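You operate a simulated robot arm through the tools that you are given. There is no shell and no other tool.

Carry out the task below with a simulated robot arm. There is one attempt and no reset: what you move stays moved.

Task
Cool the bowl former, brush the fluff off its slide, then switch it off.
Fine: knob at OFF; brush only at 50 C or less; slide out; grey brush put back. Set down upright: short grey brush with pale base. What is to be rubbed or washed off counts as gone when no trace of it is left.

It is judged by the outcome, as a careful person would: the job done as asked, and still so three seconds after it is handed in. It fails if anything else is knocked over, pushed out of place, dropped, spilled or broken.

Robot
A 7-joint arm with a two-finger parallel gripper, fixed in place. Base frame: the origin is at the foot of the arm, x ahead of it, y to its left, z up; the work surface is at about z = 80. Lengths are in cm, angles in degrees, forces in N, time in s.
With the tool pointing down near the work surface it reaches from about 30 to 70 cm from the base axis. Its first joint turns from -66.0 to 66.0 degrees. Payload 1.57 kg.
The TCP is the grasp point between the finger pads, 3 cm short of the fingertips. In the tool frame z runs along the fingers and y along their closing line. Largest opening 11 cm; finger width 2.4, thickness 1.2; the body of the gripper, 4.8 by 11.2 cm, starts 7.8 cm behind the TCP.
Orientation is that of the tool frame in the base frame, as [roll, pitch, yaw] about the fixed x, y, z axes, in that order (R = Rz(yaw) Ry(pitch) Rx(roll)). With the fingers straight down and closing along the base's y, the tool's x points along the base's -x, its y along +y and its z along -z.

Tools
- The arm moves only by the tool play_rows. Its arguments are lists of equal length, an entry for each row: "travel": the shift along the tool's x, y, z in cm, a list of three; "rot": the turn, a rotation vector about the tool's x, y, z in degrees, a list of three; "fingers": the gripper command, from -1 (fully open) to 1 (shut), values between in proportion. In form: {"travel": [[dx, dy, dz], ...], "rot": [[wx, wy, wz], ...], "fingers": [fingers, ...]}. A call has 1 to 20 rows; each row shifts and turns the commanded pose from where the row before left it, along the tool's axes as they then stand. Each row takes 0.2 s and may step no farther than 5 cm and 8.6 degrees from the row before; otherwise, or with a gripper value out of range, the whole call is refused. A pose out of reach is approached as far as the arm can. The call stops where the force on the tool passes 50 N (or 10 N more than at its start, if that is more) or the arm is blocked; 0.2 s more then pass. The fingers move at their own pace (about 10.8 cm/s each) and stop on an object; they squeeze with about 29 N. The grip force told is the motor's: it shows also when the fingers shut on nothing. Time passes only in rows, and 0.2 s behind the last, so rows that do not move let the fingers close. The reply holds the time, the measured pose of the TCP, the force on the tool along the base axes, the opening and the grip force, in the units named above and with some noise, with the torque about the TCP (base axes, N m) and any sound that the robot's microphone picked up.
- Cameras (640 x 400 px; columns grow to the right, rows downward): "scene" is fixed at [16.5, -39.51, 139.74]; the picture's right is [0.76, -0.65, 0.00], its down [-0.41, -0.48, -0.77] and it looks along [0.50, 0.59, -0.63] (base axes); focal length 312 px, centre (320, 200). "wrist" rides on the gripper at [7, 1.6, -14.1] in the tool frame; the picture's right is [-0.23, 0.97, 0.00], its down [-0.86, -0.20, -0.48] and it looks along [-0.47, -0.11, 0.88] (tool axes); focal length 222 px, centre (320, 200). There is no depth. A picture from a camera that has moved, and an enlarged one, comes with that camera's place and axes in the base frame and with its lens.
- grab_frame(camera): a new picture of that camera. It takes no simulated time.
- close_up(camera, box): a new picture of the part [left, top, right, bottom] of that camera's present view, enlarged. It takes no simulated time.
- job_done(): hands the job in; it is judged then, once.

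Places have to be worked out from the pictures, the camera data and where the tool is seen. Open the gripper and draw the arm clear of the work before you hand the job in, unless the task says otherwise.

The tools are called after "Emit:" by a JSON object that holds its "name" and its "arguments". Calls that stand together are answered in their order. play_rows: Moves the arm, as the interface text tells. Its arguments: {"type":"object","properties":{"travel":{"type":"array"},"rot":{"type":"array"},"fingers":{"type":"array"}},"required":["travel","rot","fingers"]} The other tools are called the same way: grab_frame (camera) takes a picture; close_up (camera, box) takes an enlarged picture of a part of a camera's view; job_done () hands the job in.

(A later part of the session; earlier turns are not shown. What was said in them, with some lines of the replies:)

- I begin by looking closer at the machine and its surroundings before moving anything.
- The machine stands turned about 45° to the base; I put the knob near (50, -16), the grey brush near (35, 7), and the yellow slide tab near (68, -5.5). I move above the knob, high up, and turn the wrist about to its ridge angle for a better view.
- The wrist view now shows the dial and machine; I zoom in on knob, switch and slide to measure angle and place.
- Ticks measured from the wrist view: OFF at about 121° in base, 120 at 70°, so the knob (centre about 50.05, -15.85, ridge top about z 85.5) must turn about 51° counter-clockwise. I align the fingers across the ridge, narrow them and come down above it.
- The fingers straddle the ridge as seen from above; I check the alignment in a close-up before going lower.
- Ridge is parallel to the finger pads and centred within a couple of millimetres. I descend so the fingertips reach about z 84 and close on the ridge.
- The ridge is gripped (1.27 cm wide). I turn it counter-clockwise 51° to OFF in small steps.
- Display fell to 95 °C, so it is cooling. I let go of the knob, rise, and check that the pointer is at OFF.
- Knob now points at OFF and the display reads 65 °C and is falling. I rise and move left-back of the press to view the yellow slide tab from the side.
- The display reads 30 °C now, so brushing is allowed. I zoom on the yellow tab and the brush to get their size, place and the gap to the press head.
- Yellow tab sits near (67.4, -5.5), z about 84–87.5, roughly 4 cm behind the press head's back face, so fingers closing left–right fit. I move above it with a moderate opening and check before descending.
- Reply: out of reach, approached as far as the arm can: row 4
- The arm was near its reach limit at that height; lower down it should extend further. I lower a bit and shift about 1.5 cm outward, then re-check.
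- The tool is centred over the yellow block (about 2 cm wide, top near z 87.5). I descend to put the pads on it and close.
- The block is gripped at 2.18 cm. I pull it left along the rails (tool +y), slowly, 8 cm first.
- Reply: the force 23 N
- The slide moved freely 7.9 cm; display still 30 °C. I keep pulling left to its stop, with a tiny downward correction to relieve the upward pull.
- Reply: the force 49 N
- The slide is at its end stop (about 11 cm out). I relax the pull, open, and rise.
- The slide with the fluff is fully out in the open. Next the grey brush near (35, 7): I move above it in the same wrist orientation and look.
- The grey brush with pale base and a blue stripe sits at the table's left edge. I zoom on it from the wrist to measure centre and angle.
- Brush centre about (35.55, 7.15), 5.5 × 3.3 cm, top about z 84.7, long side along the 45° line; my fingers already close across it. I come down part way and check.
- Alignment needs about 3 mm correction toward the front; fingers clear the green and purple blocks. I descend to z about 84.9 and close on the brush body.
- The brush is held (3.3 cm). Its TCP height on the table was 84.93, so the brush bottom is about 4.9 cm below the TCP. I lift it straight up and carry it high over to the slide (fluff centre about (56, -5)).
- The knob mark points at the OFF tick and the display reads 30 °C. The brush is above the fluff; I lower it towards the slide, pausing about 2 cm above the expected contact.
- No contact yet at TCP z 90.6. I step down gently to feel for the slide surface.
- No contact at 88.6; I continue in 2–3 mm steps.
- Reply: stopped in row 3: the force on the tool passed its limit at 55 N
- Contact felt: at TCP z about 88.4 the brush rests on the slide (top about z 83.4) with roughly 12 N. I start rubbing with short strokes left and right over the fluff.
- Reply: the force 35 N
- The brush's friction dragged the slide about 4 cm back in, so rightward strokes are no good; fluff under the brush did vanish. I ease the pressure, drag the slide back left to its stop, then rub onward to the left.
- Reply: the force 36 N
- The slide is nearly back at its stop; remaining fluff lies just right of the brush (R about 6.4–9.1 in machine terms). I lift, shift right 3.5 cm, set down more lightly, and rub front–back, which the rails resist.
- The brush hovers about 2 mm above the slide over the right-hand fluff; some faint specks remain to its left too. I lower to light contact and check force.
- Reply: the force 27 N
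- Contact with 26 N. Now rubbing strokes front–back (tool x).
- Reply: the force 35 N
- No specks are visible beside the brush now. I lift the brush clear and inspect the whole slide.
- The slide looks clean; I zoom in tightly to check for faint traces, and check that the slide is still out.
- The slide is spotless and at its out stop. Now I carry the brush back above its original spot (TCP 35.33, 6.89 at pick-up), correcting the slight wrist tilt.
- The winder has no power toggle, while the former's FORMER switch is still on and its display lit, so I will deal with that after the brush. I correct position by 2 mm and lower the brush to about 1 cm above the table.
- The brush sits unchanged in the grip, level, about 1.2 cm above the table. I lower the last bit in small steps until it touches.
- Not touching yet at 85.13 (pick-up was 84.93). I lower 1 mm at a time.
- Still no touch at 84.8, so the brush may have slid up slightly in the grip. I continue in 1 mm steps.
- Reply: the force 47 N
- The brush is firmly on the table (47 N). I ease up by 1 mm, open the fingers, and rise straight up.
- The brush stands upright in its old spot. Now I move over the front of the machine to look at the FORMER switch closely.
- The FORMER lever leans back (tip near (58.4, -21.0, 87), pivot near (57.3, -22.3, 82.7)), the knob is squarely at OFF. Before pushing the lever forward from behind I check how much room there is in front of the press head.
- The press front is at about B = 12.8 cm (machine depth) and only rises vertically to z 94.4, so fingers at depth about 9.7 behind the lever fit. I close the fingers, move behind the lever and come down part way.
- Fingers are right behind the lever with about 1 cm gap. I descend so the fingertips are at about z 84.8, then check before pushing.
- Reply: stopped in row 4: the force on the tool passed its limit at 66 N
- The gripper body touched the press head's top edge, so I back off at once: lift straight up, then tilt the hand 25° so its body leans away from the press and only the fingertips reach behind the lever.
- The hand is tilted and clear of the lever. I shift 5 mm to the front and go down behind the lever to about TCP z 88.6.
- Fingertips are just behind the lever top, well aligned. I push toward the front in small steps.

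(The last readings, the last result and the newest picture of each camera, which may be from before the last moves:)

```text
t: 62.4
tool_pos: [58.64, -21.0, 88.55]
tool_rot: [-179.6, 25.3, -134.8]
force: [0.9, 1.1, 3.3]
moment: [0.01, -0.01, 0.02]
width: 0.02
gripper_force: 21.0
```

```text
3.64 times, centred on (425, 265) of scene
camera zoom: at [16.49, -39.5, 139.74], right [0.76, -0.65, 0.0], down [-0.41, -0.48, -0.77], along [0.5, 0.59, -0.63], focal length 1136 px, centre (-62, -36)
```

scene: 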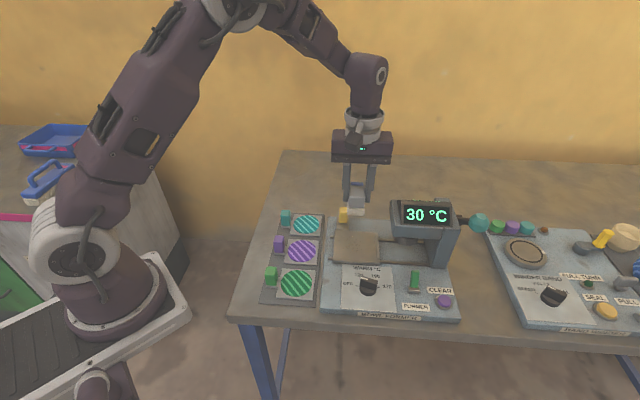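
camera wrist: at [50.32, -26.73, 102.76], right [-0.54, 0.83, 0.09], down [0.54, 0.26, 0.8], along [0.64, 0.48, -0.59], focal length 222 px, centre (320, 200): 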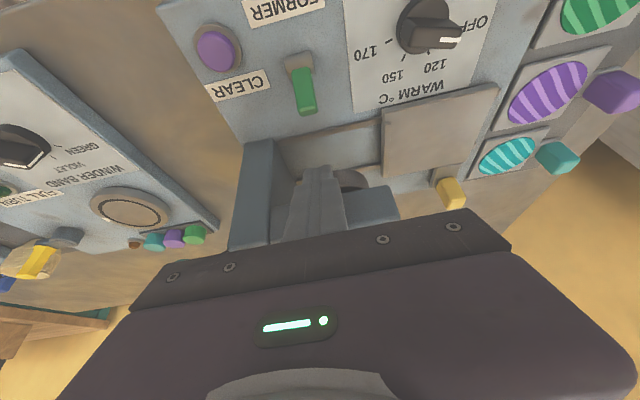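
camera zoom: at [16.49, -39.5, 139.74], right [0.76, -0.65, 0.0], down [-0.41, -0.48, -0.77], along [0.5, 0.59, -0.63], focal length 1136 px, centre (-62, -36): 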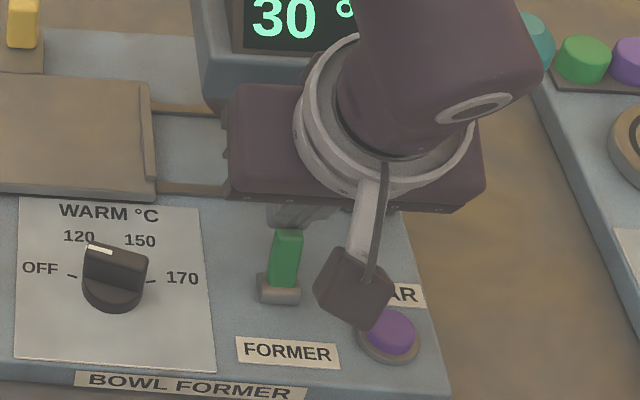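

The fingers now touch the lever top (3 N). I continue pushing forward in 4 mm steps.

Emit:
{"name": "play_rows", "arguments": {"travel": [[0.36, 0, -0.17], [0.36, 0, -0.17], [0.36, 0, -0.17], [0.36, 0, -0.17], [0, 0, 0]], "rot": [[0, 0, 0], [0, 0, 0], [0, 0, 0], [0, 0, 0], [0, 0, 0]], "fingers": [1, 1, 1, 1, 1]}}

Emit:
{"name": "close_up", "arguments": {"camera": "wrist", "box": [220, 40, 420, 220]}}

Emit:
{"name": "close_up", "arguments": {"camera": "scene", "box": [370, 190, 480, 320]}}

```text
t: 63.6
tool_pos: [57.5, -22.18, 88.59]
tool_rot: [-179.6, 25.2, -134.9]
force: [0.9, 0.6, -0.2]
moment: [0.03, 0.0, 0.0]
width: 0.0
gripper_force: 21.3
heard: click
```

```text
2.22 times, centred on (320, 130) of wrist
camera zoom: at [47.45, -29.6, 98.42], right [-0.54, 0.83, 0.09], down [0.54, 0.27, 0.8], along [0.64, 0.48, -0.59], focal length 494 px, centre (320, 356)
```

zoom: 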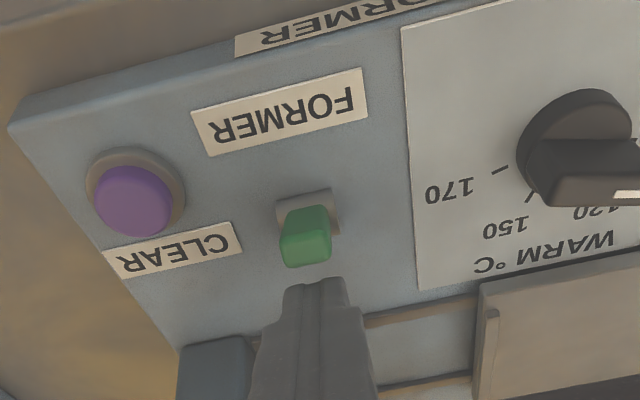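

```text
3.08 times, centred on (425, 255) of scene
camera zoom: at [16.5, -39.51, 139.74], right [0.76, -0.65, 0.0], down [-0.41, -0.48, -0.77], along [0.5, 0.59, -0.63], focal length 961 px, centre (-3, 31)
```

zoom: 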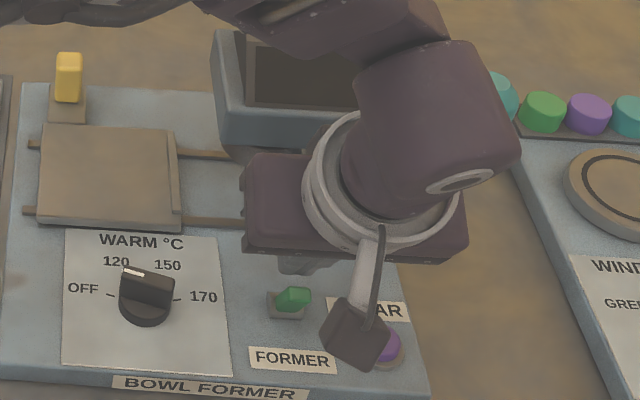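

A click was heard, the lever flipped forward and the display went dark: the FORMER switch was the power switch and the machine is off. I lift straight up away from the lever, level the hand, open it and draw the arm away to the left.

Emit:
{"name": "play_rows", "arguments": {"travel": [[-0.64, 0, -1.36], [-1.27, 0, -2.72], [-1.27, 0, -2.72], [-1.27, 0, -2.72], [-1.27, 0, -2.72], [-0.85, 0, -1.81], [0, 0, 0], [0, 0, 0], [0, 0, 0], [-1.1, 4.0, -1], [-1.1, 4.0, -1], [-1.1, 4.0, -1], [-1.1, 4.0, -1], [-1.1, 4.0, -1], [-1.1, 4.0, -1], [0, 0, 0]], "rot": [[0, 0, 0], [0, 0, 0], [0, 0, 0], [0, 0, 0], [0, 0, 0], [0, 0, 0], [0, 8.4, 0], [0, 8.4, 0], [0, 8.4, 0], [0, 0, 0], [0, 0, 0], [0, 0, 0], [0, 0, 0], [0, 0, 0], [0, 0, 0], [0, 0, 0]], "fingers": [1, 1, 1, 1, 1, 1, 0, -1, -1, -1, -1, -1, -1, -1, -1, -1]}}

Emit:
{"name": "grab_frame", "arguments": {"camera": "scene"}}

Emit:
{"name": "close_up", "arguments": {"camera": "scene", "box": [230, 190, 470, 330]}}

Emit:
{"name": "grab_frame", "arguments": {"camera": "wrist"}}

```text
t: 67.0
tool_pos: [45.07, -0.41, 109.92]
tool_rot: [-179.6, 0.1, -135.0]
force: [-0.7, -0.3, 1.1]
moment: [-0.03, -0.02, 0.02]
width: 10.99
gripper_force: 0.0
```

```text
taken
```

scene: 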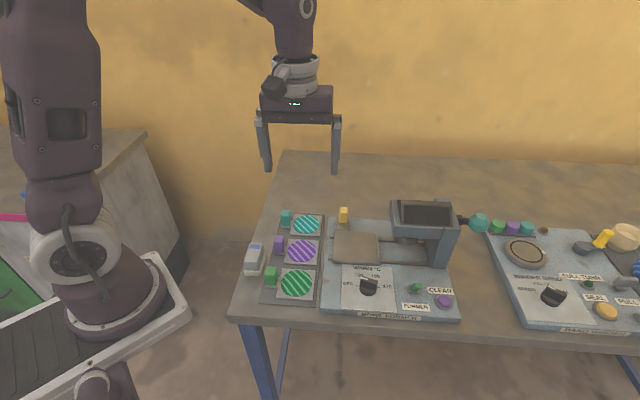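

```text
2.67 times, centred on (350, 260) of scene
camera zoom: at [16.5, -39.5, 139.74], right [0.76, -0.65, 0.0], down [-0.41, -0.48, -0.77], along [0.5, 0.59, -0.63], focal length 833 px, centre (240, 40)
```

zoom: 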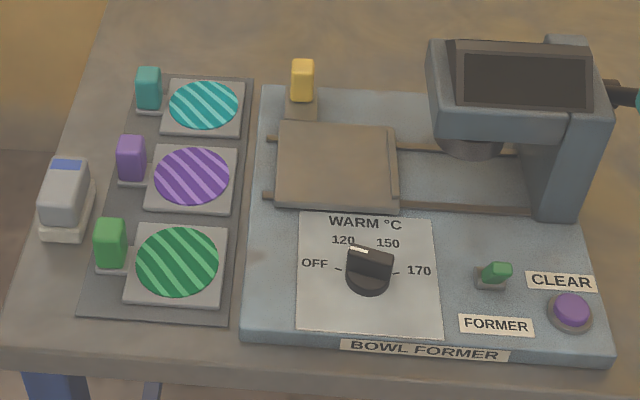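

```text
taken
camera wrist: at [38.7, -4.01, 124.02], right [-0.53, 0.85, -0.01], down [0.74, 0.47, 0.48], along [0.41, 0.25, -0.88], focal length 222 px, centre (320, 200)
```

wrist: 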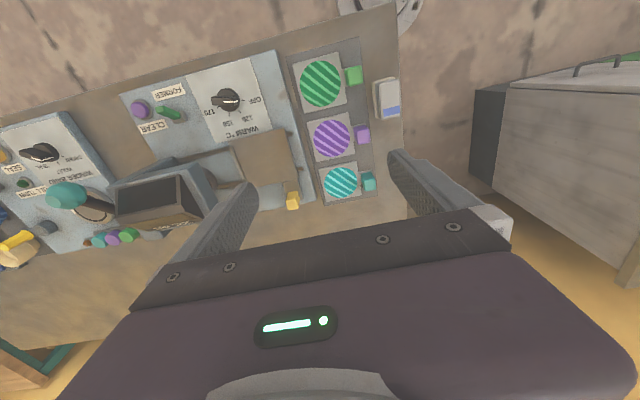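

Everything looks in order; I zoom in on the switch and knob for a final check of their resting positions.

Emit:
{"name": "close_up", "arguments": {"camera": "scene", "box": [390, 250, 470, 320]}}

Emit:
{"name": "close_up", "arguments": {"camera": "wrist", "box": [120, 70, 280, 170]}}

Emit:
{"name": "close_up", "arguments": {"camera": "wrist", "box": [220, 40, 420, 220]}}

```text
5.71 times, centred on (430, 285) of scene
camera zoom: at [16.5, -39.5, 139.74], right [0.76, -0.65, 0.0], down [-0.41, -0.48, -0.77], along [0.5, 0.59, -0.63], focal length 1785 px, centre (-309, -286)
```

zoom: 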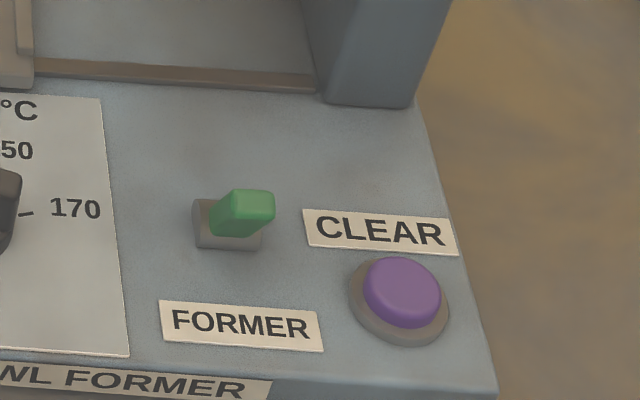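

```text
4.00 times, centred on (200, 120) of wrist
camera zoom: at [38.7, -4.01, 124.02], right [-0.53, 0.85, -0.01], down [0.74, 0.47, 0.48], along [0.41, 0.25, -0.88], focal length 888 px, centre (800, 520)
```

zoom: 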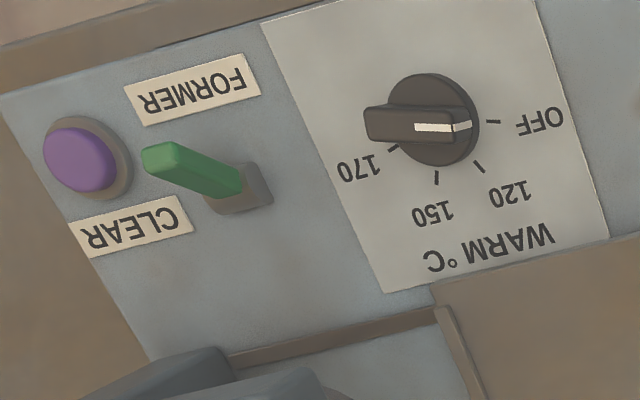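

```text
2.22 times, centred on (320, 130) of wrist
camera zoom: at [38.7, -4.01, 124.02], right [-0.53, 0.85, -0.01], down [0.74, 0.47, 0.48], along [0.41, 0.25, -0.88], focal length 494 px, centre (320, 356)
```

zoom: 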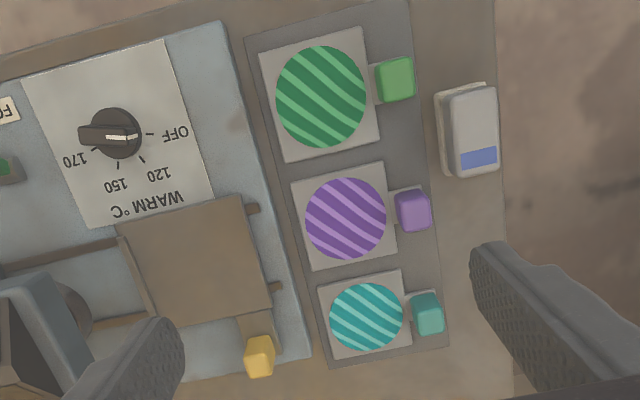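

Knob on OFF, power switch off with the display dark, slide clean and out at its stop, grey brush upright in its place, arm clear and gripper open. I hand the job in.

Emit:
{"name": "job_done", "arguments": {}}

```text
The job is handed in.
```

The bowl former is cooled, brushed and switched off, and I've handed the job in; no verdict has come back yet.

- **Cooling:** I turned the knob to OFF and the display fell to 30 °C before any brushing started.
- **Brushing:** I pulled the slide out to its stop and brushed the fluff off. The brush dragged the slide about 4 cm back in partway through, so I pulled it out again. No trace showed in the close-ups, and the slide was back at its stop.
- **Brush:** The grey brush is standing upright where it was.
- **Switching off:** The display stayed lit with the knob at OFF, so I also flipped the green FORMER lever. It clicked and the display went dark. The task didn't name that lever; I took it to be the power switch.

While I was reaching for the lever, the gripper body bumped the top edge of the press head at up to 66 N. I backed off at once, and the pictures show nothing moved or damaged.
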